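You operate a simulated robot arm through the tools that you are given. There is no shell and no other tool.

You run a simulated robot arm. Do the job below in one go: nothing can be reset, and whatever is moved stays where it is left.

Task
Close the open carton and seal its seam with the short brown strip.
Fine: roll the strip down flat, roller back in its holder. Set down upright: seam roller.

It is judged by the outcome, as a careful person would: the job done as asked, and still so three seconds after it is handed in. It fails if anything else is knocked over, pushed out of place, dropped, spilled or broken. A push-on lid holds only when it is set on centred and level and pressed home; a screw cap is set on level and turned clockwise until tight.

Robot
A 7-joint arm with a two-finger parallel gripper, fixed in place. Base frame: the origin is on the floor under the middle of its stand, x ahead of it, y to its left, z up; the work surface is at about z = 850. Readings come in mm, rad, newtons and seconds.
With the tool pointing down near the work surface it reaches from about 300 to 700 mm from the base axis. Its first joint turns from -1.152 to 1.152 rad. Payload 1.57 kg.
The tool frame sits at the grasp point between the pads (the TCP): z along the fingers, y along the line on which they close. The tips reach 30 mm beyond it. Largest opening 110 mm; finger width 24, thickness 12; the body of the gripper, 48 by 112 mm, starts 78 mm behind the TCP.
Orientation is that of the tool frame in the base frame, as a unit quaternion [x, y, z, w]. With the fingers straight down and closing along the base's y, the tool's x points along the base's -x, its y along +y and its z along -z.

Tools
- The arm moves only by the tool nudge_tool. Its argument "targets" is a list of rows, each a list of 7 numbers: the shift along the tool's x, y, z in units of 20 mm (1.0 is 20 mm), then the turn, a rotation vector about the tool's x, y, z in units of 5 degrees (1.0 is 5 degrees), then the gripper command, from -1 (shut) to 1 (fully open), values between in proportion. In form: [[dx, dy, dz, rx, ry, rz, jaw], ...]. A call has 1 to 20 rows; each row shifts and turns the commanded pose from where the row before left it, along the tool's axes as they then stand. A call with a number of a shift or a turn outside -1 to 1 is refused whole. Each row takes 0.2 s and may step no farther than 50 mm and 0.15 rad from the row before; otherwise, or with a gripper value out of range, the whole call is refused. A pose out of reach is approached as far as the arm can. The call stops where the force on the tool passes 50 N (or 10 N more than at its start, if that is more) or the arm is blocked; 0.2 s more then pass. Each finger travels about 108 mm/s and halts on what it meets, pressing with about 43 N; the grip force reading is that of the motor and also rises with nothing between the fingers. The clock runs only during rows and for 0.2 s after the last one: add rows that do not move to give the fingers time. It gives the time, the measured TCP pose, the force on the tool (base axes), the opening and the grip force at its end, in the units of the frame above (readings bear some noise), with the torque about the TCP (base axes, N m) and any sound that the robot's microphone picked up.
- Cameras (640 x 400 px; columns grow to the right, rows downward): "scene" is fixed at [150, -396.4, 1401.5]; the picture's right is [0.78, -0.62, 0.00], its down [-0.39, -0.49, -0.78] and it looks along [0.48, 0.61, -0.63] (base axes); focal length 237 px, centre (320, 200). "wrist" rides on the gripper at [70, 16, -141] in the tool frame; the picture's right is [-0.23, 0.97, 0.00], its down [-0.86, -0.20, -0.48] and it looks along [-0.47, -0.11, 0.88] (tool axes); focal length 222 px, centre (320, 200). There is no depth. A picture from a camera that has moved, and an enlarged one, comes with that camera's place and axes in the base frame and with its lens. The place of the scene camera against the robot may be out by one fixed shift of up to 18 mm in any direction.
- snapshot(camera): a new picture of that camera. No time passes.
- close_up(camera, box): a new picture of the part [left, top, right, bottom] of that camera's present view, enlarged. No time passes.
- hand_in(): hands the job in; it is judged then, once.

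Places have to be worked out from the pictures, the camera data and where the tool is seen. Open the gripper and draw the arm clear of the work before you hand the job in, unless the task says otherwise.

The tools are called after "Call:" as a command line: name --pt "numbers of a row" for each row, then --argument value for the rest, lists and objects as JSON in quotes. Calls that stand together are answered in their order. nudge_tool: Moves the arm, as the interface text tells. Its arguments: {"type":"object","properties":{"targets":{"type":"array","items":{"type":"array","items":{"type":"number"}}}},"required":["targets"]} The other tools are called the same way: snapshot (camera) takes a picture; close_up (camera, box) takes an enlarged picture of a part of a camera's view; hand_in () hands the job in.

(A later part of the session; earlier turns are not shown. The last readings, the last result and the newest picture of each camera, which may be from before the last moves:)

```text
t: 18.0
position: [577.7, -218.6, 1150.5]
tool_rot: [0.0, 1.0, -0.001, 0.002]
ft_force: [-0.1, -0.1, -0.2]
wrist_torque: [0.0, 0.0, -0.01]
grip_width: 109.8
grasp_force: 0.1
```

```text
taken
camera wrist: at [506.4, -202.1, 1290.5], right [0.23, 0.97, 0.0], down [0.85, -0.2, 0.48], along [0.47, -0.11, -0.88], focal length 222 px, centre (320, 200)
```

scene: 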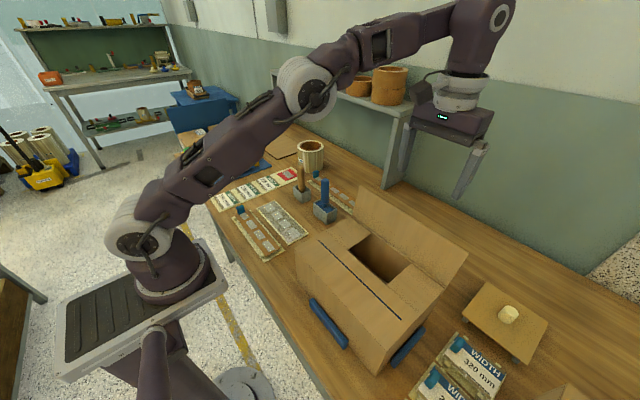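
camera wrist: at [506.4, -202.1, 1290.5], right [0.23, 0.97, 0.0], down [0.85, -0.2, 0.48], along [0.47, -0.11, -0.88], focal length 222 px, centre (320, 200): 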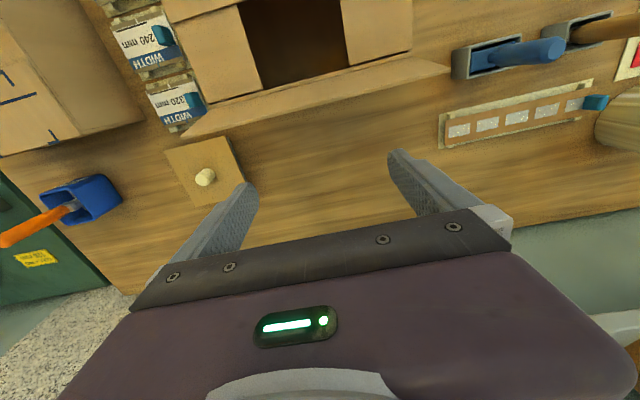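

I'm clear of the far flap on its outer side. I'll descend to a tip height of about z≈1032 and also zoom on the far strip to compare lengths.

Call:
close_up --camera "wrist" --box '[420, 60, 640, 180]'

Call:
nudge_tool --pt "0 0 1 0 0 0 1" --pt "0 0 1 0 0 0 1" --pt "0 0 1 0 0 0 1" --pt "0 0 1 0 0 0 1" --pt "0 0 0.4 0 0 0 1"

Call:
snapshot --camera "scene"

Call:
snapshot --camera "wrist"

```text
2.91 times, centred on (530, 120) of wrist
camera zoom: at [506.4, -202.1, 1290.5], right [0.23, 0.97, 0.0], down [0.85, -0.2, 0.48], along [0.47, -0.11, -0.88], focal length 646 px, centre (-291, 433)
```

zoom: 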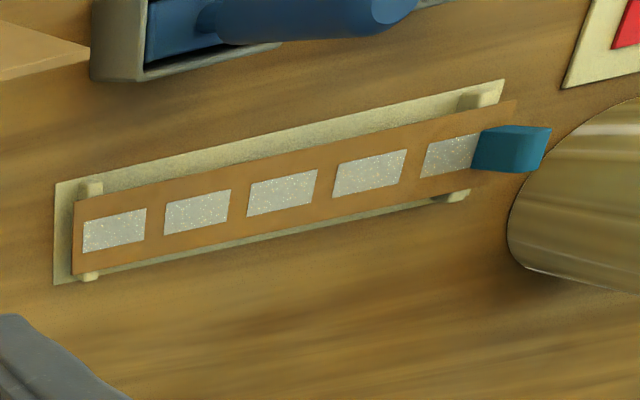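

```text
t: 19.2
position: [578.1, -218.3, 1061.6]
tool_rot: [0.0, 1.0, 0.0, 0.002]
ft_force: [0.1, -0.4, 0.1]
wrist_torque: [0.01, -0.02, 0.04]
grip_width: 110.0
grasp_force: 0.1
```

```text
taken
```

scene: 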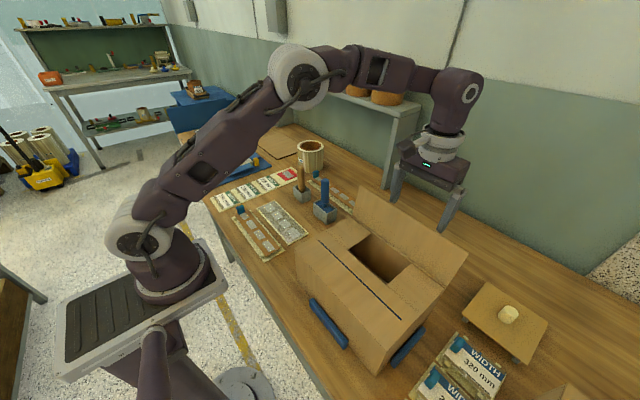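

```text
taken
camera wrist: at [507.0, -201.1, 1202.1], right [0.23, 0.97, 0.0], down [0.85, -0.2, 0.48], along [0.47, -0.11, -0.88], focal length 222 px, centre (320, 200)
```

wrist: 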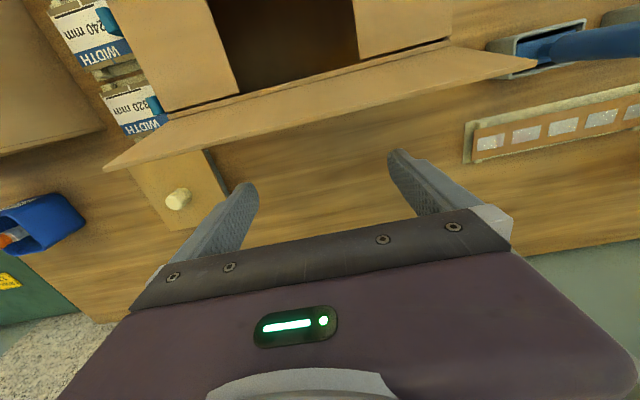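

The near strip is about 222 mm against about 258 mm for the far one, so the near one is the short strip. I'll now sweep the far flap inward along its arc.

Call:
nudge_tool --pt "1 0 0 0 0 0 1" --pt "0.8 0 0 0 0 0 1" --pt "0.5 0 0 0 0 0 1" --pt "0.5 0 0 0 0 0 1" --pt "0.5 0 0 0 0 0 1" --pt "0.5 0 0.1 0 0 0 1" --pt "0.5 0 0.25 0 0 0 1" --pt "0.5 0 0.4 0 0 0 1" --pt "0.35 0 0.5 0 0 0 1"

Call:
snapshot --camera "scene"

Call:
snapshot --camera "wrist"

```text
t: 21.2
position: [475.8, -220.3, 1036.8]
tool_rot: [0.0, 1.0, -0.001, 0.001]
ft_force: [-0.1, -0.3, 0.3]
wrist_torque: [0.07, -0.01, 0.03]
grip_width: 110.1
grasp_force: 0.1
```

```text
taken
```

scene: 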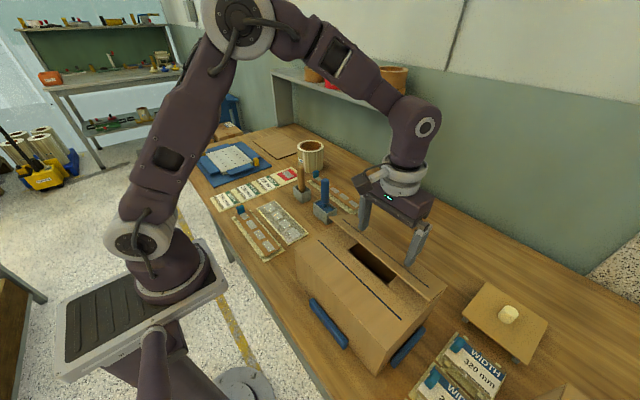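

```text
taken
camera wrist: at [403.6, -202.4, 1177.0], right [0.23, 0.97, 0.0], down [0.85, -0.2, 0.48], along [0.47, -0.11, -0.88], focal length 222 px, centre (320, 200)
```

wrist: 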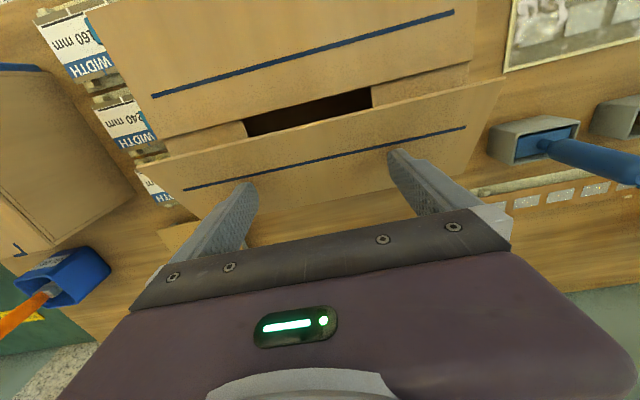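

Both flaps carry a guide line, so the strip is meant to lie between them. I'll keep folding the far flap down.

Call:
nudge_tool --pt "0.2 0 0.5 0 0 0 1" --pt "0.15 0 0.4 0 0 0 1" --pt "0 0 0.2 0 0 0 1"

Call:
snapshot --camera "wrist"

Call:
close_up --camera "scene" --box '[280, 180, 480, 380]'

```text
t: 22.0
position: [467.9, -218.5, 1015.0]
tool_rot: [0.0, 1.0, 0.001, 0.002]
ft_force: [-0.4, -0.1, 0.4]
wrist_torque: [0.04, 0.01, 0.01]
grip_width: 109.8
grasp_force: 0.1
```

```text
taken
camera wrist: at [396.7, -201.4, 1155.3], right [0.23, 0.97, 0.0], down [0.85, -0.2, 0.48], along [0.47, -0.11, -0.88], focal length 222 px, centre (320, 200)
```

wrist: 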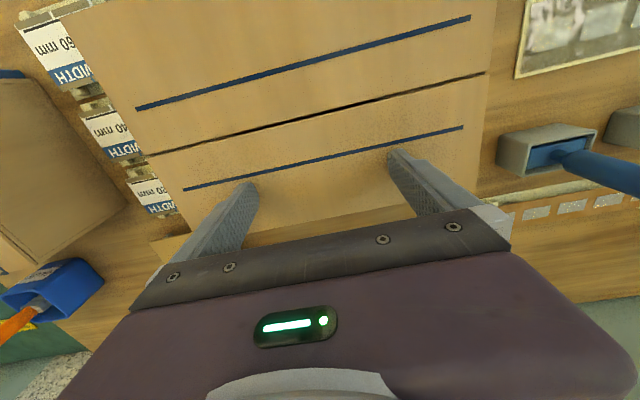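

```text
2.00 times, centred on (380, 280) of scene
camera zoom: at [150.0, -396.4, 1401.5], right [0.78, -0.62, 0.0], down [-0.39, -0.49, -0.78], along [0.48, 0.61, -0.63], focal length 474 px, centre (200, 40)
```

zoom: 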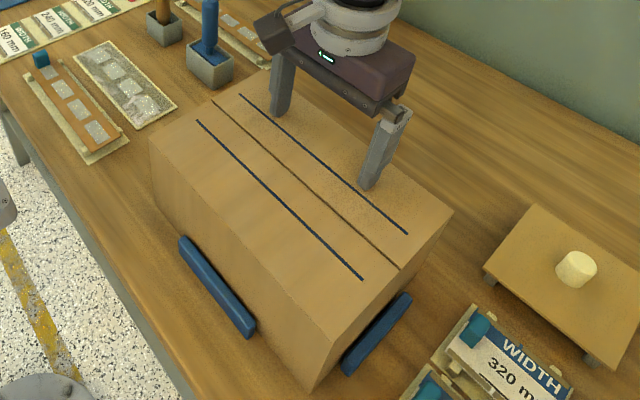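

The far flap is almost flat. I'll press in 1 mm steps until there's light contact, then lift to check it stays.

Call:
nudge_tool --pt "0 0 0.05 0 0 0 1" --pt "0 0 0.05 0 0 0 1"

```text
t: 22.6
position: [467.7, -217.0, 1013.2]
tool_rot: [0.0, 1.0, 0.0, 0.003]
ft_force: [-4.0, 2.8, 24.3]
wrist_torque: [1.12, 0.12, 0.05]
grip_width: 110.1
grasp_force: 0.1
```

Firm contact at a tip height of about z≈983, so the top surface is at z≈983. I'll lift and check.

Call:
nudge_tool --pt "0 0 -0.2 0 0 0 1" --pt "0 0 -0.5 0 0 0 1" --pt "0 0 -1 0 0 0 1" --pt "0 0 -1 0 0 0 1" --pt "0 0 -1 0 0 0 1" --pt "0 0 -1 0 0 0 1" --pt "0 0 -1 0 0 0 1" --pt "0 0 -1 0 0 0 1" --pt "0 0 -1 0 0 0 1"

Call:
snapshot --camera "wrist"

Call:
close_up --camera "scene" --box '[280, 180, 480, 380]'

```text
t: 24.6
position: [468.0, -219.6, 1167.3]
tool_rot: [0.0, 1.0, 0.0, 0.002]
ft_force: [-0.3, -0.3, 0.1]
wrist_torque: [0.0, 0.0, 0.02]
grip_width: 110.1
grasp_force: 0.0
```

```text
taken
camera wrist: at [397.5, -202.6, 1307.1], right [0.23, 0.97, 0.0], down [0.85, -0.2, 0.48], along [0.47, -0.11, -0.88], focal length 222 px, centre (320, 200)
```

wrist: 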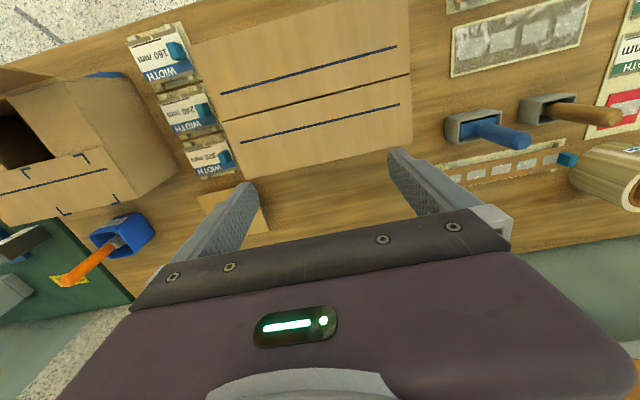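

```text
2.00 times, centred on (380, 280) of scene
camera zoom: at [150.0, -396.4, 1401.5], right [0.78, -0.62, 0.0], down [-0.39, -0.49, -0.78], along [0.48, 0.61, -0.63], focal length 474 px, centre (200, 40)
```

zoom: 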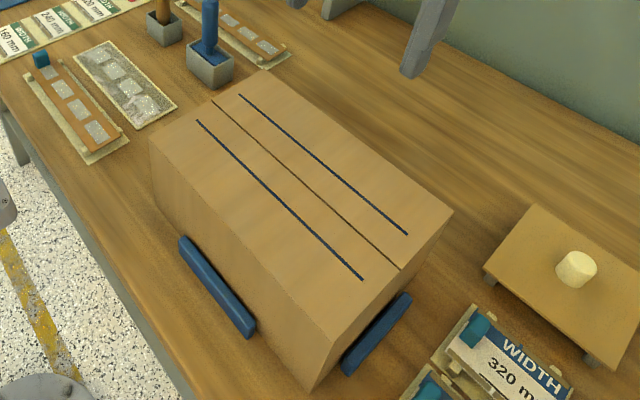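

Both flaps stay closed. I'll zoom in to measure the seam and guide lines.

Call:
close_up --camera "wrist" --box '[185, 10, 425, 185]'

```text
2.29 times, centred on (305, 98) of wrist
camera zoom: at [397.5, -202.6, 1307.1], right [0.23, 0.97, 0.0], down [0.85, -0.2, 0.48], along [0.47, -0.11, -0.88], focal length 508 px, centre (354, 434)
```

zoom: 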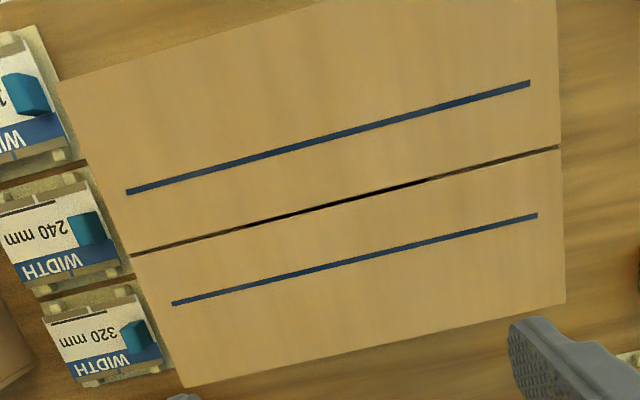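

The seam is at x≈418, y from -348 to -90. The guide lines are at x≈385 and 451 and y from -335 to -105, so the strip should be centred at about (418, -220). Next I'll travel to the near strip and look at its tab.

Call:
nudge_tool --pt "0.36 0.97 0 0 0 0 1" --pt "0.36 0.97 0 0 0 0 1" --pt "0.36 0.97 0 0 0 0 1" --pt "0.36 0.97 0 0 0 0 1" --pt "0.36 0.97 0 0 0 0 1" --pt "0.36 0.97 0 0 0 0 1" --pt "0.36 0.97 0 0 0 0 1" --pt "0.36 0.97 0 0 0 0 1" --pt "0.36 0.97 0 0 0 0 1" --pt "0.36 0.97 0 0 0 0 1" --pt "0.36 0.97 0 0 0 0 1" --pt "0.36 0.97 0 0 0 0 1" --pt "0.36 0.97 0 0 0 0 1" --pt "0.36 0.97 0 0 0 0 1" --pt "0.36 0.97 0 0 0 0 1" --pt "0.36 0.97 0 0 0 0 1" --pt "0.36 0.97 0 0 0 0 1" --pt "0.36 0.97 0 0 0 0 1" --pt "0.36 0.97 0 0 0 0 1" --pt "0.36 0.97 0 0 0 0 1"

Call:
snapshot --camera "wrist"

```text
t: 28.8
position: [323.1, 169.4, 1164.4]
tool_rot: [0.0, 1.0, -0.001, 0.002]
ft_force: [-0.4, 0.0, 1.1]
wrist_torque: [0.0, 0.03, 0.01]
grip_width: 110.3
grasp_force: 0.2
```

```text
taken
camera wrist: at [252.1, 186.2, 1305.1], right [0.23, 0.97, 0.0], down [0.85, -0.2, 0.48], along [0.47, -0.11, -0.88], focal length 222 px, centre (320, 200)
```

wrist: 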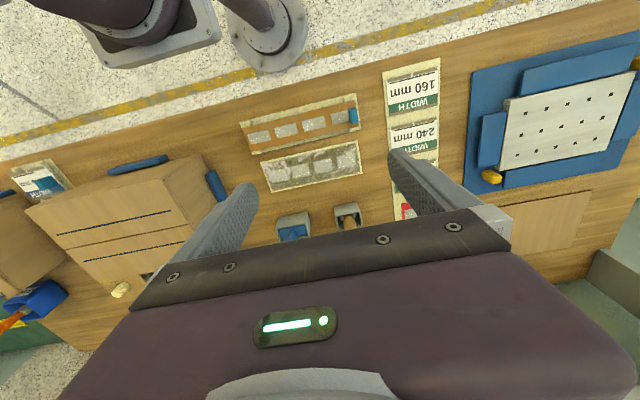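

The strip is clearly in view. I'll zoom in on it and its tab.

Call:
close_up --camera "wrist" --box '[232, 85, 372, 172]'

Call:
close_up --camera "wrist" --box '[325, 90, 370, 140]'

Call:
close_up --camera "scene" --box '[230, 195, 262, 220]'

```text
4.57 times, centred on (302, 128) of wrist
camera zoom: at [252.1, 186.2, 1305.1], right [0.23, 0.97, 0.0], down [0.85, -0.2, 0.48], along [0.47, -0.11, -0.88], focal length 1015 px, centre (402, 527)
```

zoom: 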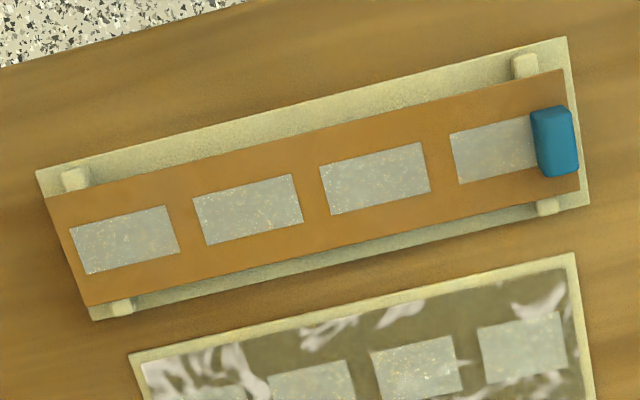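

```text
8.00 times, centred on (348, 115) of wrist
camera zoom: at [252.1, 186.2, 1305.1], right [0.23, 0.97, 0.0], down [0.85, -0.2, 0.48], along [0.47, -0.11, -0.88], focal length 1777 px, centre (100, 880)
```

zoom: 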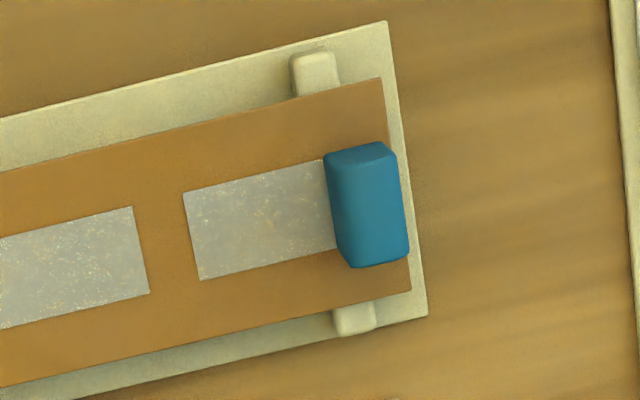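

```text
16.00 times, centred on (246, 208) of scene
camera zoom: at [150.0, -396.4, 1401.5], right [0.78, -0.62, 0.0], down [-0.39, -0.49, -0.78], along [0.48, 0.61, -0.63], focal length 3796 px, centre (1504, 80)
```

zoom: 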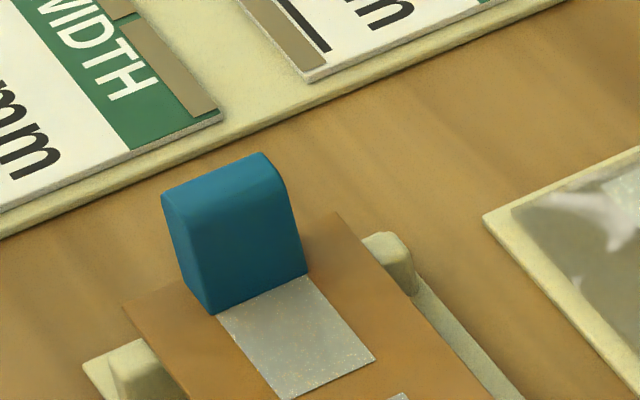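

The tab is about 25 mm in x by 12 mm in y by 25 mm tall, centred near (324, 232) with z from 865 to 890. The strip is about 220 × 48 mm, centred near (323.5, 131). I'll move over the tab with the jaws partly open.

Call:
nudge_tool --pt "0 0.8 0.9 0 0 0 -0.1" --pt "0 0.8 0.9 0 0 0 -0.1" --pt "0 0.8 0.9 0 0 0 -0.1" --pt "0 0.73 0.9 0 0 0 -0.1" --pt "0 0 1 0 0 0 -0.1" --pt "0 0 1 0 0 0 -0.1" --pt "0 0 1 0 0 0 -0.1" --pt "0 0 1 0 0 0 -0.1" --pt "0 0 1 0 0 0 -0.1"

Call:
snapshot --camera "wrist"

Call:
close_up --camera "scene" --box '[200, 160, 320, 270]'

```text
t: 30.8
position: [323.8, 233.4, 992.3]
tool_rot: [0.0, 1.0, 0.0, 0.001]
ft_force: [-0.5, 1.1, -0.1]
wrist_torque: [-0.01, 0.0, -0.02]
grip_width: 49.7
grasp_force: 0.1
```

```text
taken
camera wrist: at [252.1, 250.1, 1133.5], right [0.23, 0.97, 0.0], down [0.85, -0.2, 0.48], along [0.47, -0.11, -0.88], focal length 222 px, centre (320, 200)
```

wrist: 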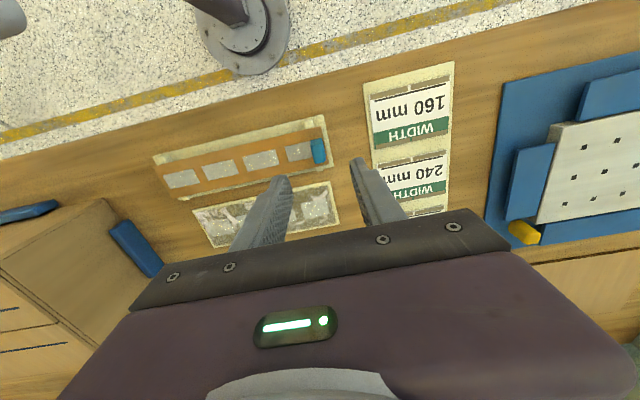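

```text
3.64 times, centred on (260, 215) of scene
camera zoom: at [150.0, -396.4, 1401.5], right [0.78, -0.62, 0.0], down [-0.39, -0.49, -0.78], along [0.48, 0.61, -0.63], focal length 863 px, centre (538, 146)
```

zoom: 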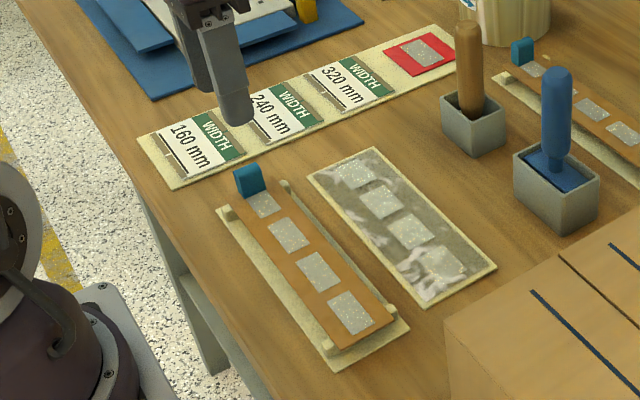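

Jaws are open about 50 mm. I'll zoom in on the tab again from this lower position to refine its place.

Call:
close_up --camera "wrist" --box '[270, 115, 350, 185]'

Call:
close_up --camera "wrist" --box '[140, 100, 380, 260]'

```text
5.71 times, centred on (310, 150) of wrist
camera zoom: at [252.1, 250.1, 1133.5], right [0.23, 0.97, 0.0], down [0.85, -0.2, 0.48], along [0.47, -0.11, -0.88], focal length 1269 px, centre (377, 486)
```

zoom: 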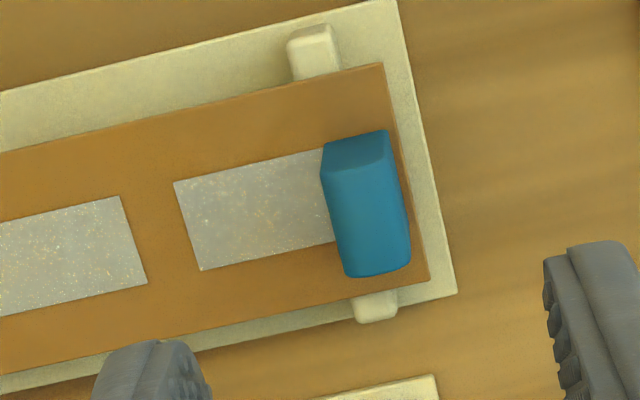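

```text
2.50 times, centred on (260, 180) of wrist
camera zoom: at [252.1, 250.1, 1133.5], right [0.23, 0.97, 0.0], down [0.85, -0.2, 0.48], along [0.47, -0.11, -0.88], focal length 555 px, centre (470, 250)
```

zoom: 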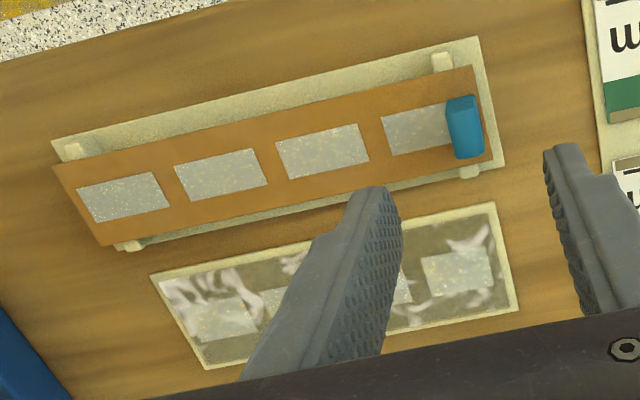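

The tab is centred at about (323.5, 232). I'll shift about 1.4 mm in -y and descend so the tips are just above the strip (TCP z≈900), then check the picture before closing.

Call:
nudge_tool --pt "0 -0.07 1 0 0 0 -0.1" --pt "0 0 1 0 0 0 -0.1" --pt "0 0 1 0 0 0 -0.1" --pt "0 0 1 0 0 0 -0.1" --pt "0 0 0.6 0 0 0 -0.1"

Call:
close_up --camera "scene" --box '[220, 180, 290, 240]'

Call:
snapshot --camera "wrist"

```text
t: 32.0
position: [323.7, 231.1, 901.3]
tool_rot: [0.0, 1.0, 0.0, 0.002]
ft_force: [0.3, -0.6, -1.0]
wrist_torque: [0.01, -0.01, 0.01]
grip_width: 49.6
grasp_force: 0.1
```

```text
6.67 times, centred on (255, 210) of scene
camera zoom: at [150.0, -396.4, 1401.5], right [0.78, -0.62, 0.0], down [-0.39, -0.49, -0.78], along [0.48, 0.61, -0.63], focal length 1582 px, centre (753, 133)
```

zoom: 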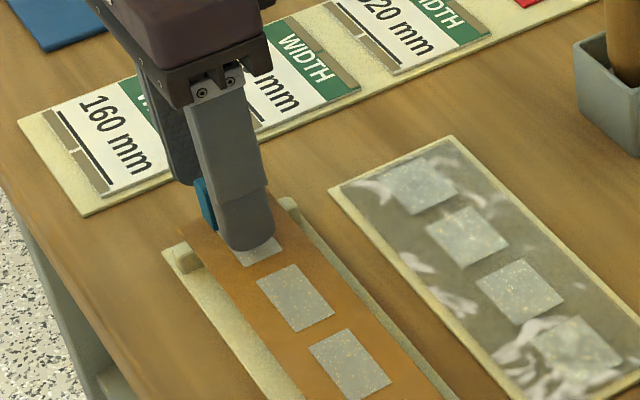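

```text
taken
camera wrist: at [252.5, 247.8, 1041.8], right [0.23, 0.97, 0.0], down [0.85, -0.2, 0.48], along [0.47, -0.11, -0.88], focal length 222 px, centre (320, 200)
```

wrist: 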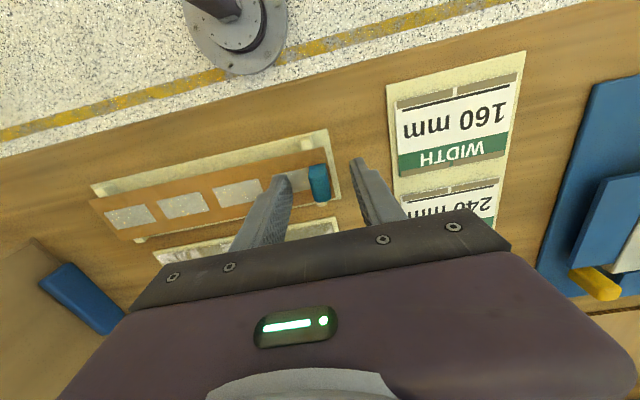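

I'll zoom in on the wrist view to check the tab is centred along x between the fingers.

Call:
close_up --camera "wrist" --box '[260, 140, 390, 225]'

```text
4.71 times, centred on (325, 182) of wrist
camera zoom: at [252.5, 247.8, 1041.8], right [0.23, 0.97, 0.0], down [0.85, -0.2, 0.48], along [0.47, -0.11, -0.88], focal length 1045 px, centre (296, 282)
```

zoom: 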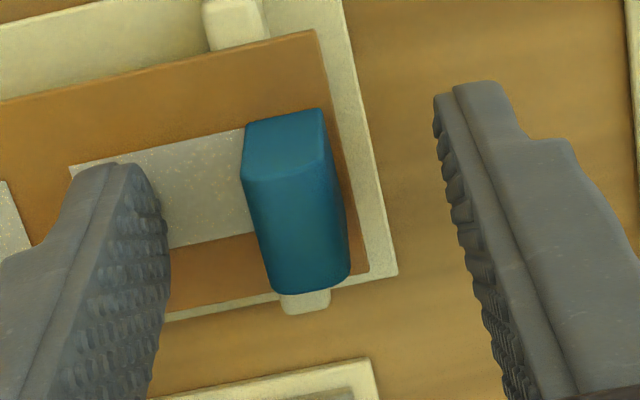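

The tab is centred between the fingers in both x and y. I'll close the grip.

Call:
nudge_tool --pt "0 0 0 0 0 0 -1" --pt "0 0 0 0 0 0 -1" --pt "0 0 0 0 0 0 -1" --pt "0 0 0 0 0 0 -1"

Call:
close_up --camera "wrist" --box '[60, 120, 390, 250]'

```text
t: 33.0
position: [323.2, 231.0, 901.9]
tool_rot: [0.0, 1.0, 0.0, 0.001]
ft_force: [0.4, -0.5, -0.7]
wrist_torque: [0.01, -0.01, 0.0]
grip_width: 12.5
grasp_force: 29.5
```

```text
1.94 times, centred on (225, 185) of wrist
camera zoom: at [252.6, 247.9, 1042.1], right [0.23, 0.97, 0.0], down [0.85, -0.2, 0.48], along [0.47, -0.11, -0.88], focal length 431 px, centre (504, 229)
```

zoom: 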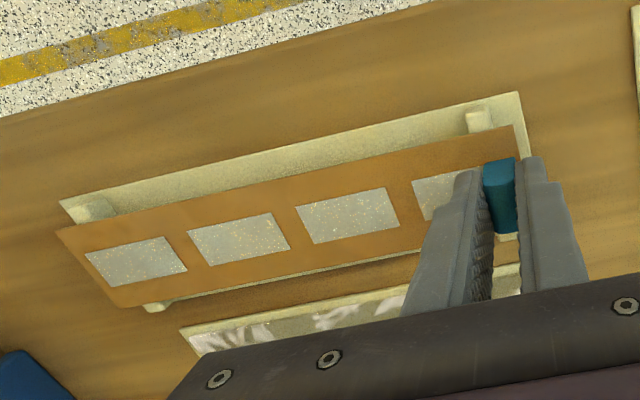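

The tab is gripped at 12.5 mm. I'll lift gently and look at how the strip hangs.

Call:
nudge_tool --pt "0 0 -0.2 0 0 0 -1" --pt "0 0 -0.4 0 0 0 -1" --pt "0 0 -0.6 0 0 0 -1" --pt "0 0 -1 0 0 0 -1" --pt "0 0 0 0 0 0 -1"

Call:
snapshot --camera "wrist"

Call:
close_up --camera "scene" --box '[200, 160, 320, 270]'

```text
t: 34.2
position: [325.0, 231.1, 945.8]
tool_rot: [0.0, 1.0, 0.0, 0.001]
ft_force: [-0.3, -0.3, -0.2]
wrist_torque: [0.01, 0.02, 0.0]
grip_width: 12.3
grasp_force: 30.1
```

```text
taken
camera wrist: at [253.0, 247.4, 1086.6], right [0.23, 0.97, 0.0], down [0.85, -0.2, 0.48], along [0.47, -0.11, -0.88], focal length 222 px, centre (320, 200)
```

wrist: 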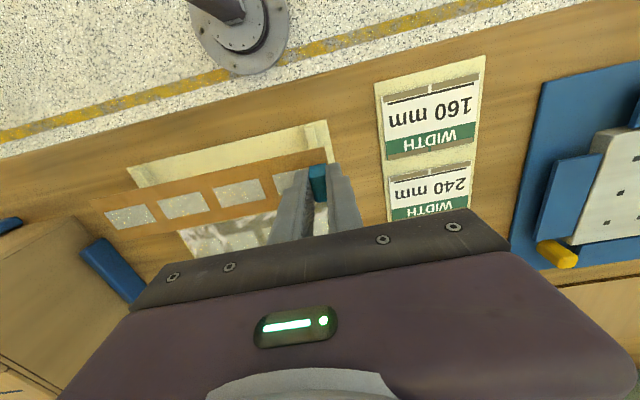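

```text
3.64 times, centred on (260, 215) of scene
camera zoom: at [150.0, -396.4, 1401.5], right [0.78, -0.62, 0.0], down [-0.39, -0.49, -0.78], along [0.48, 0.61, -0.63], focal length 863 px, centre (538, 146)
```

zoom: 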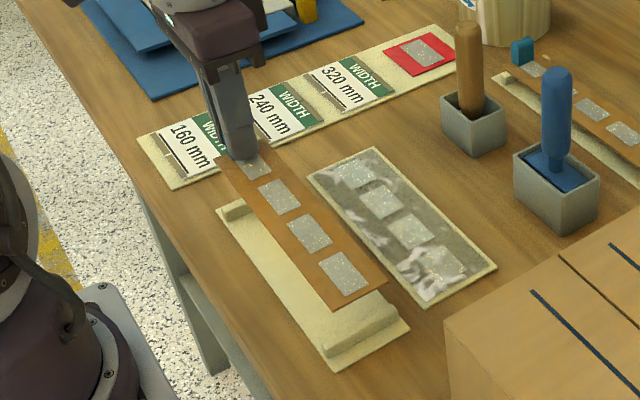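

The strip lifted level and is firmly held. I'll raise it above carton height before travelling.

Call:
nudge_tool --pt "0 0 -0.8 0 0 0 -1" --pt "0 0 -1 0 0 0 -1" --pt "0 0 -1 0 0 0 -1" --pt "0 0 -1 0 0 0 -1" --pt "0 0 -1 0 0 0 -1" --pt "0 0 -1 0 0 0 -1" --pt "0 0 -0.7 0 0 0 -1"

Call:
nudge_tool --pt "-0.236 -0.876 0 0 0 0 -1" --pt "-0.236 -0.876 0 0 0 0 -1" --pt "-0.236 -0.876 0 0 0 0 -1" --pt "-0.236 -0.876 0 0 0 0 -1" --pt "-0.236 -0.876 0 0 0 0 -1" --pt "-0.236 -0.876 0 0 0 0 -1" --pt "-0.236 -0.876 0 0 0 0 -1" --pt "-0.236 -0.876 0 0 0 0 -1" --pt "-0.236 -0.876 0 0 0 0 -1" --pt "-0.236 -0.876 0 0 0 0 -1" --pt "-0.236 -0.876 0 0 0 0 -1" --pt "-0.236 -0.876 0 0 0 0 -1" --pt "-0.236 -0.876 0 0 0 0 -1" --pt "-0.236 -0.876 0 0 0 0 -1" --pt "-0.236 -0.876 0 0 0 0 -1" --pt "-0.236 -0.876 0 0 0 0 -1" --pt "-0.236 -0.876 0 0 0 0 -1" --pt "-0.236 -0.876 0 0 0 0 -1" --pt "-0.236 -0.876 0 0 0 0 -1" --pt "-0.236 -0.876 0 0 0 0 -1"

Call:
snapshot --camera "wrist"

Call:
snapshot --camera "scene"

```text
t: 35.8
position: [323.4, 230.2, 1075.6]
tool_rot: [0.0, 1.0, 0.0, 0.002]
ft_force: [-0.2, 0.5, 0.7]
wrist_torque: [0.04, 0.02, -0.04]
grip_width: 12.4
grasp_force: 29.8
```

```text
t: 40.0
position: [418.4, -119.5, 1075.5]
tool_rot: [0.0, 1.0, 0.0, 0.001]
ft_force: [0.2, 0.3, -0.5]
wrist_torque: [0.03, 0.02, 0.02]
grip_width: 12.6
grasp_force: 29.2
```

```text
taken
camera wrist: at [346.5, -102.2, 1216.9], right [0.23, 0.97, 0.0], down [0.85, -0.2, 0.48], along [0.47, -0.11, -0.88], focal length 222 px, centre (320, 200)
```

wrist: 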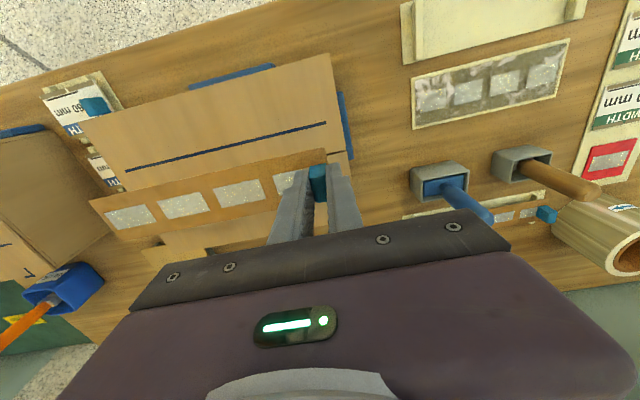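

```text
taken
```

scene: 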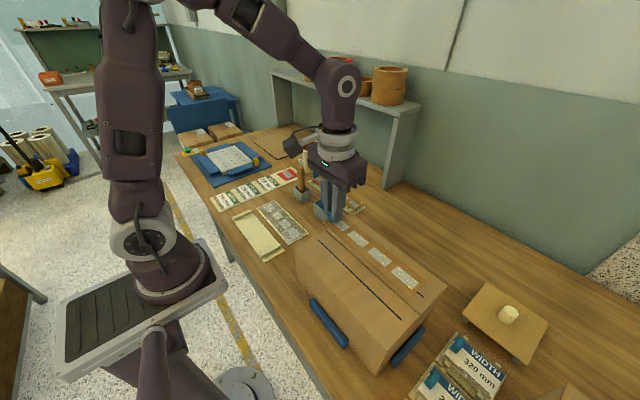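

The strip is above the seam and level. I'll lower it to a few millimetres above the flaps and check alignment before contact.

Call:
nudge_tool --pt "0 0 0.6 0 0 0 -1" --pt "0 0 0.6 0 0 0 -1" --pt "0 0 0.5 0 0 0 -1" --pt "0 0 0.5 0 0 0 -1" --pt "0 0 0 0 0 0 -1"

Call:
close_up --camera "wrist" --box '[60, 60, 380, 260]'

Call:
close_up --camera "scene" --box '[290, 200, 450, 320]'

```text
t: 41.2
position: [418.1, -118.7, 1031.4]
tool_rot: [-0.001, 1.0, 0.0, 0.002]
ft_force: [-0.1, 0.0, 0.7]
wrist_torque: [0.05, 0.01, 0.01]
grip_width: 12.5
grasp_force: 29.3
```

```text
2.00 times, centred on (220, 160) of wrist
camera zoom: at [346.8, -102.1, 1172.0], right [0.23, 0.97, 0.0], down [0.85, -0.2, 0.48], along [0.47, -0.11, -0.88], focal length 444 px, centre (520, 280)
```

zoom: 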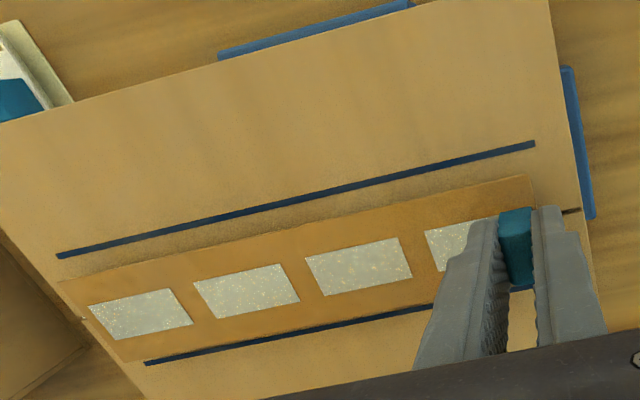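

```text
3.33 times, centred on (370, 260) of scene
camera zoom: at [150.0, -396.4, 1401.5], right [0.78, -0.62, 0.0], down [-0.39, -0.49, -0.78], along [0.48, 0.61, -0.63], focal length 791 px, centre (153, 0)
```

zoom: 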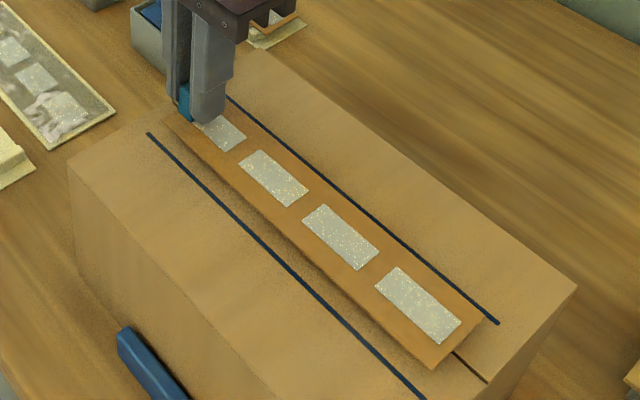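

The strip's centre works out at about (418.7, -220.5) and the middle of the guide lines at (418.9, -220), so alignment is within about a millimetre. I'll lower in small steps to contact.

Call:
nudge_tool --pt "0 0 0.2 0 0 0 -1" --pt "0 0 0.05 0 0 0 -1" --pt "0 0 0.05 0 0 0 -1" --pt "0 0 0 0 0 0 -1"

```text
t: 42.2
position: [419.2, -119.2, 1026.3]
tool_rot: [0.0, 1.0, 0.0, 0.002]
ft_force: [0.2, 0.1, 0.4]
wrist_torque: [0.03, -0.03, 0.04]
grip_width: 12.4
grasp_force: 29.0
```

No contact yet, so I'll keep going in 1 mm steps.

Call:
nudge_tool --pt "0 0 0.05 0 0 0 -1" --pt "0 0 0.05 0 0 0 -1" --pt "0 0 0 0 0 0 -1"

Call:
nudge_tool --pt "0 0 0.05 0 0 0 -1" --pt "0 0 0 0 0 0 -1"

Call:
close_up --camera "scene" --box '[290, 200, 450, 320]'

```text
t: 43.0
position: [418.5, -120.4, 1024.8]
tool_rot: [0.0, 1.0, 0.0, 0.002]
ft_force: [-0.1, -0.7, -0.5]
wrist_torque: [-0.01, -0.02, 0.02]
grip_width: 12.3
grasp_force: 29.7
```

```text
t: 43.6
position: [418.2, -119.9, 1022.6]
tool_rot: [0.0, 1.0, -0.001, 0.003]
ft_force: [0.3, 0.4, -0.1]
wrist_torque: [0.02, -0.01, -0.02]
grip_width: 12.6
grasp_force: 29.5
```

```text
3.33 times, centred on (370, 260) of scene
camera zoom: at [150.0, -396.4, 1401.5], right [0.78, -0.62, 0.0], down [-0.39, -0.49, -0.78], along [0.48, 0.61, -0.63], focal length 791 px, centre (153, 0)
```

zoom: 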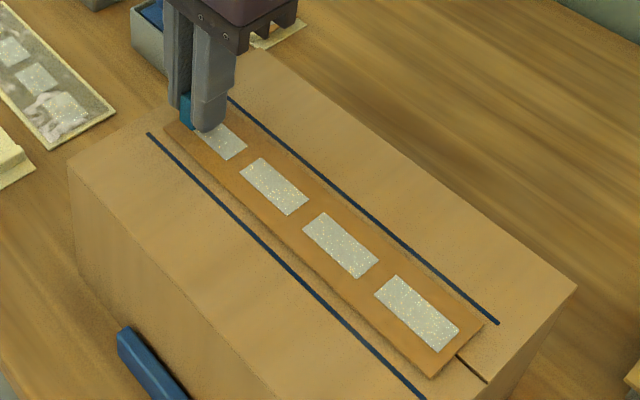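

A narrow shadow still shows beneath the strip. I'll continue down 1 mm at a time.

Call:
nudge_tool --pt "0 0 0.05 0 0 0 -1" --pt "0 0 0.05 0 0 0 -1" --pt "0 0 0 0 0 0 -1"

Call:
nudge_tool --pt "0 0 0.05 0 0 0 -1" --pt "0 0 0 0 0 0 -1"

Call:
close_up --camera "scene" --box '[290, 200, 450, 320]'

```text
t: 44.4
position: [419.4, -119.4, 1022.9]
tool_rot: [0.0, 1.0, -0.001, 0.003]
ft_force: [-2.4, -0.6, 25.6]
wrist_torque: [-0.15, -0.05, 0.01]
grip_width: 12.3
grasp_force: 29.4
```

```text
t: 45.0
position: [419.3, -119.9, 1021.2]
tool_rot: [0.0, 1.0, -0.001, 0.002]
ft_force: [2.3, -2.7, 25.7]
wrist_torque: [-0.17, -0.14, -0.02]
grip_width: 12.5
grasp_force: 29.8
```

```text
3.33 times, centred on (370, 260) of scene
camera zoom: at [149.8, -396.4, 1401.6], right [0.78, -0.62, 0.0], down [-0.39, -0.49, -0.78], along [0.48, 0.61, -0.63], focal length 791 px, centre (153, 0)
```

zoom: 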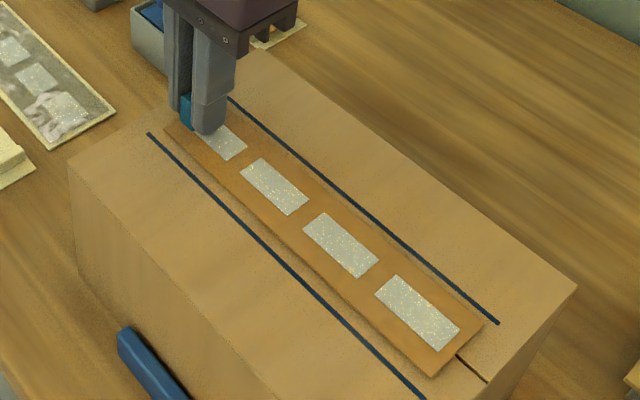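

The strip is in firm contact (about 25 N) and aligned. I'll release the tab with a small opening, then look.

Call:
nudge_tool --pt "0 0 -0.03 0 0 0 -1" --pt "0 0 0 0 0 0 -0.7" --pt "0 0 0 0 0 0 -0.5" --pt "0 0 0 0 0 0 -0.4" --pt "0 0 0 0 0 0 -0.4"

Call:
close_up --camera "wrist" --box '[60, 60, 380, 260]'

Call:
close_up --camera "scene" --box '[290, 200, 450, 320]'

```text
t: 46.2
position: [419.1, -119.6, 1020.9]
tool_rot: [0.0, 1.0, 0.0, 0.001]
ft_force: [-0.4, 0.2, 0.3]
wrist_torque: [0.0, 0.02, -0.03]
grip_width: 32.8
grasp_force: 0.0
```

```text
2.00 times, centred on (220, 160) of wrist
camera zoom: at [347.4, -102.8, 1161.5], right [0.23, 0.97, 0.0], down [0.85, -0.2, 0.48], along [0.47, -0.11, -0.88], focal length 444 px, centre (520, 280)
```

zoom: 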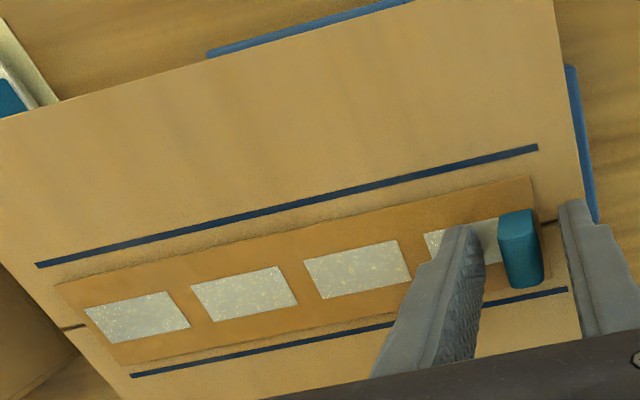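

```text
3.33 times, centred on (370, 260) of scene
camera zoom: at [150.0, -396.4, 1401.5], right [0.78, -0.62, 0.0], down [-0.39, -0.49, -0.78], along [0.48, 0.61, -0.63], focal length 791 px, centre (153, 0)
```

zoom: 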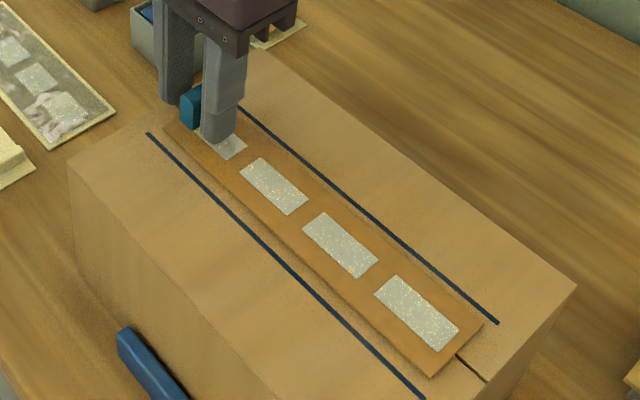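

The strip stayed put, centred between the lines. I'll rise straight up and move over the blue tool, whose handle top I place at about (537, 57, 1006).

Call:
nudge_tool --pt "0 0 -0.5 0 0 0 -0.4" --pt "0 0 -1 0 0 0 -0.4" --pt "0 0 -1 0 0 0 -0.2" --pt "0 0 -1 0 0 0 0" --pt "0 0 -1 0 0 0 0" --pt "0 0 -1 0 0 0 0" --pt "0 0 -1 0 0 0 0" --pt "0 0 -1 0 0 0 0" --pt "-0.65 0.97 0 0 0 0 0" --pt "-0.65 0.97 0 0 0 0 0" --pt "-0.65 0.97 0 0 0 0 0" --pt "-0.65 0.97 0 0 0 0 0" --pt "-0.65 0.97 0 0 0 0 0" --pt "-0.65 0.97 0 0 0 0 0" --pt "-0.65 0.97 0 0 0 0 0" --pt "-0.65 0.97 0 0 0 0 0" --pt "-0.65 0.97 0 0 0 0 0"

Call:
snapshot --camera "wrist"

Call:
snapshot --camera "scene"

```text
t: 49.8
position: [537.0, 55.2, 1173.8]
tool_rot: [0.0, 1.0, -0.001, 0.002]
ft_force: [0.3, 0.2, 0.1]
wrist_torque: [0.01, 0.02, 0.02]
grip_width: 55.0
grasp_force: 0.1
```

```text
taken
camera wrist: at [464.5, 72.3, 1313.2], right [0.23, 0.97, 0.0], down [0.85, -0.2, 0.48], along [0.47, -0.11, -0.88], focal length 222 px, centre (320, 200)
```

wrist: 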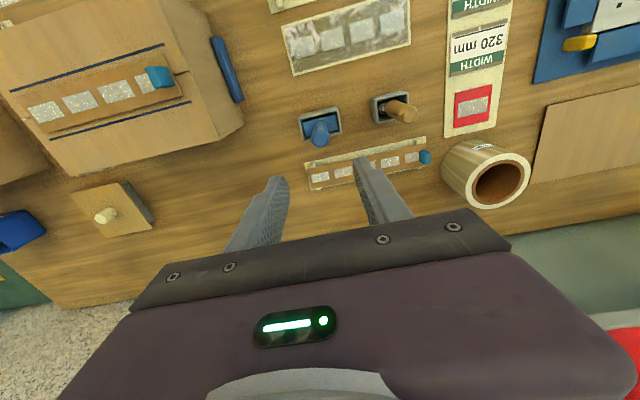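

```text
taken
```

scene: 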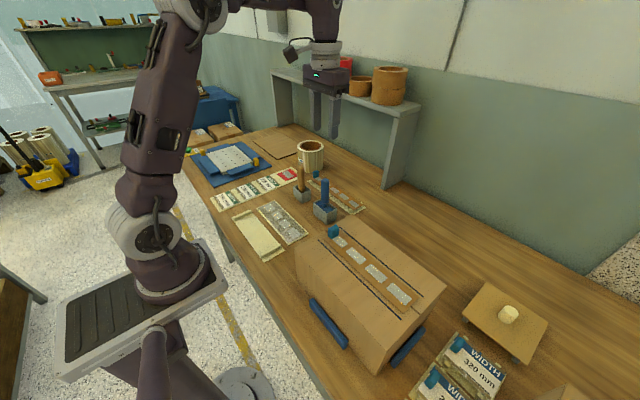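

From here the holders are seen almost from above. I'll zoom in on them to settle which tool is the roller and to refine the handle position.

Call:
close_up --camera "wrist" --box '[290, 95, 350, 150]'

Call:
close_up --camera "wrist" --box '[365, 85, 420, 135]'

Call:
close_up --camera "wrist" --box '[20, 20, 240, 160]'

```text
7.27 times, centred on (320, 122) of wrist
camera zoom: at [464.5, 72.3, 1313.2], right [0.23, 0.97, 0.0], down [0.85, -0.2, 0.48], along [0.47, -0.11, -0.88], focal length 1615 px, centre (320, 764)
```

zoom: 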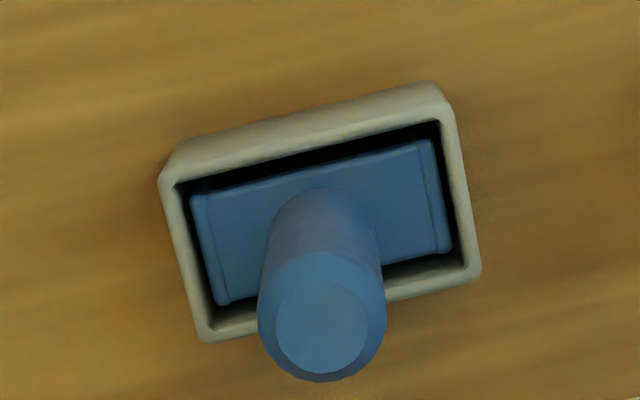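

```text
8.00 times, centred on (392, 110) of wrist
camera zoom: at [464.5, 72.3, 1313.2], right [0.23, 0.97, 0.0], down [0.85, -0.2, 0.48], along [0.47, -0.11, -0.88], focal length 1777 px, centre (-260, 920)
```

zoom: 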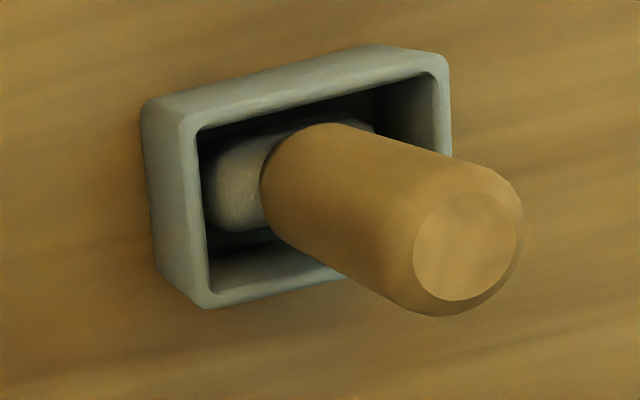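

```text
2.86 times, centred on (130, 90) of wrist
camera zoom: at [464.5, 72.3, 1313.2], right [0.23, 0.97, 0.0], down [0.85, -0.2, 0.48], along [0.47, -0.11, -0.88], focal length 635 px, centre (863, 514)
```

zoom: 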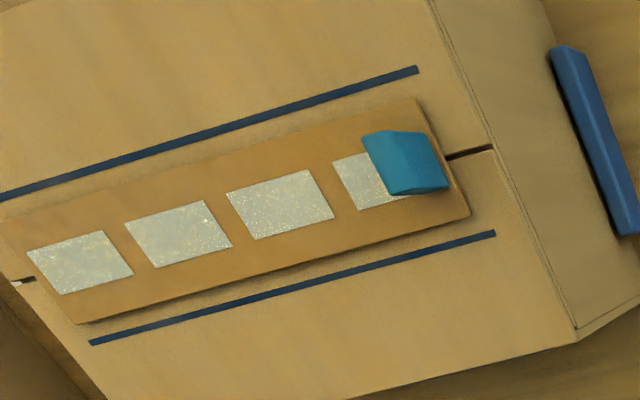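

The blue tool's plate is bounded by two separate cheeks, so I take it as the roller and will confirm on lifting. Its handle axis is at about (537.3, 56). I'll turn the tool -90° about the vertical so the jaws close along x, which leaves them along the rolling direction once I turn back.

Call:
nudge_tool --pt "0 0 0 0 0 -1 0" --pt "0 0 0 0 0 -1 0" --pt "0 0 0 0 0 -1 0" --pt "0 0 0 0 0 -1 0" --pt "0 0 0 0 0 -1 0" --pt "0 0 0 0 0 -1 0" --pt "0 0 0 0 0 -1 0" --pt "0 0 0 0 0 -1 0" --pt "0 0 0 0 0 -1 0" --pt "0 0 0 0 0 -1 0" --pt "0 0 0 0 0 -1 0" --pt "0 0 0 0 0 -1 0" --pt "0 0 0 0 0 -1 0" --pt "0 0 0 0 0 -1 0" --pt "0 0 0 0 0 -1 0" --pt "0 0 0 0 0 -1 0" --pt "0 0 0 0 0 -1 0" --pt "0 0 0 0 0 -1 0"

Call:
snapshot --camera "wrist"

Call:
snapshot --camera "scene"

```text
t: 53.6
position: [536.7, 54.7, 1170.0]
tool_rot: [0.708, -0.706, 0.002, 0.0]
ft_force: [0.6, 0.0, 0.0]
wrist_torque: [0.0, 0.01, -0.01]
grip_width: 55.1
grasp_force: 0.0
```

```text
taken
camera wrist: at [517.9, -14.2, 1311.6], right [-0.97, 0.23, 0.0], down [0.2, 0.86, 0.48], along [0.11, 0.47, -0.88], focal length 222 px, centre (320, 200)
```

wrist: 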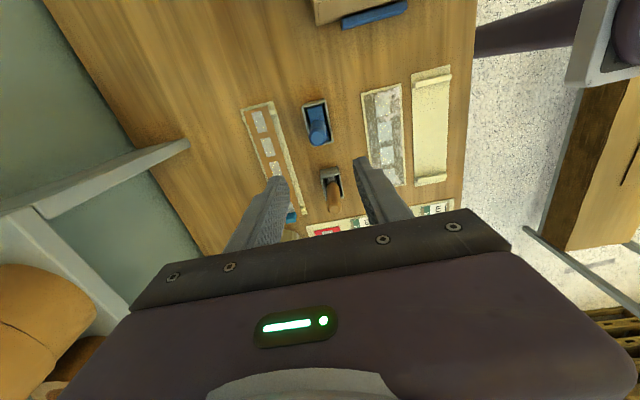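

```text
taken
```

scene: 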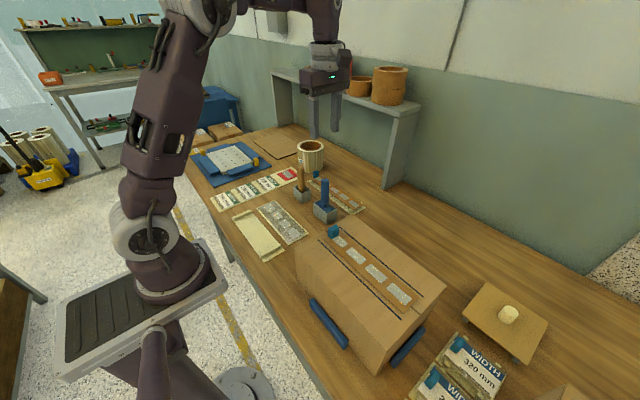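

The tool is turned and the handle is visible. I'll zoom in to refine its position before descending.

Call:
close_up --camera "wrist" --box '[285, 90, 350, 155]'

```text
6.15 times, centred on (318, 122) of wrist
camera zoom: at [517.9, -14.2, 1311.6], right [-0.97, 0.23, 0.0], down [0.2, 0.86, 0.48], along [0.11, 0.47, -0.88], focal length 1367 px, centre (335, 677)
```

zoom: 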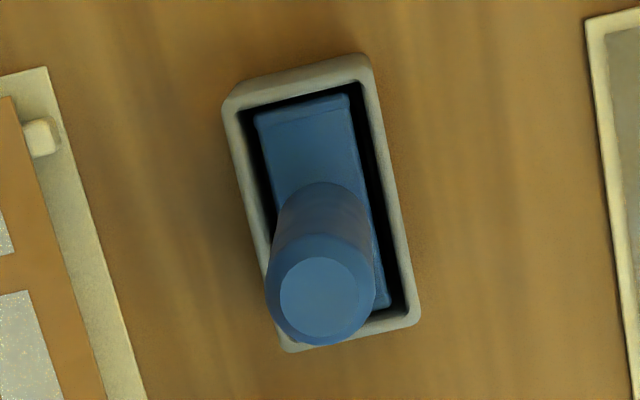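

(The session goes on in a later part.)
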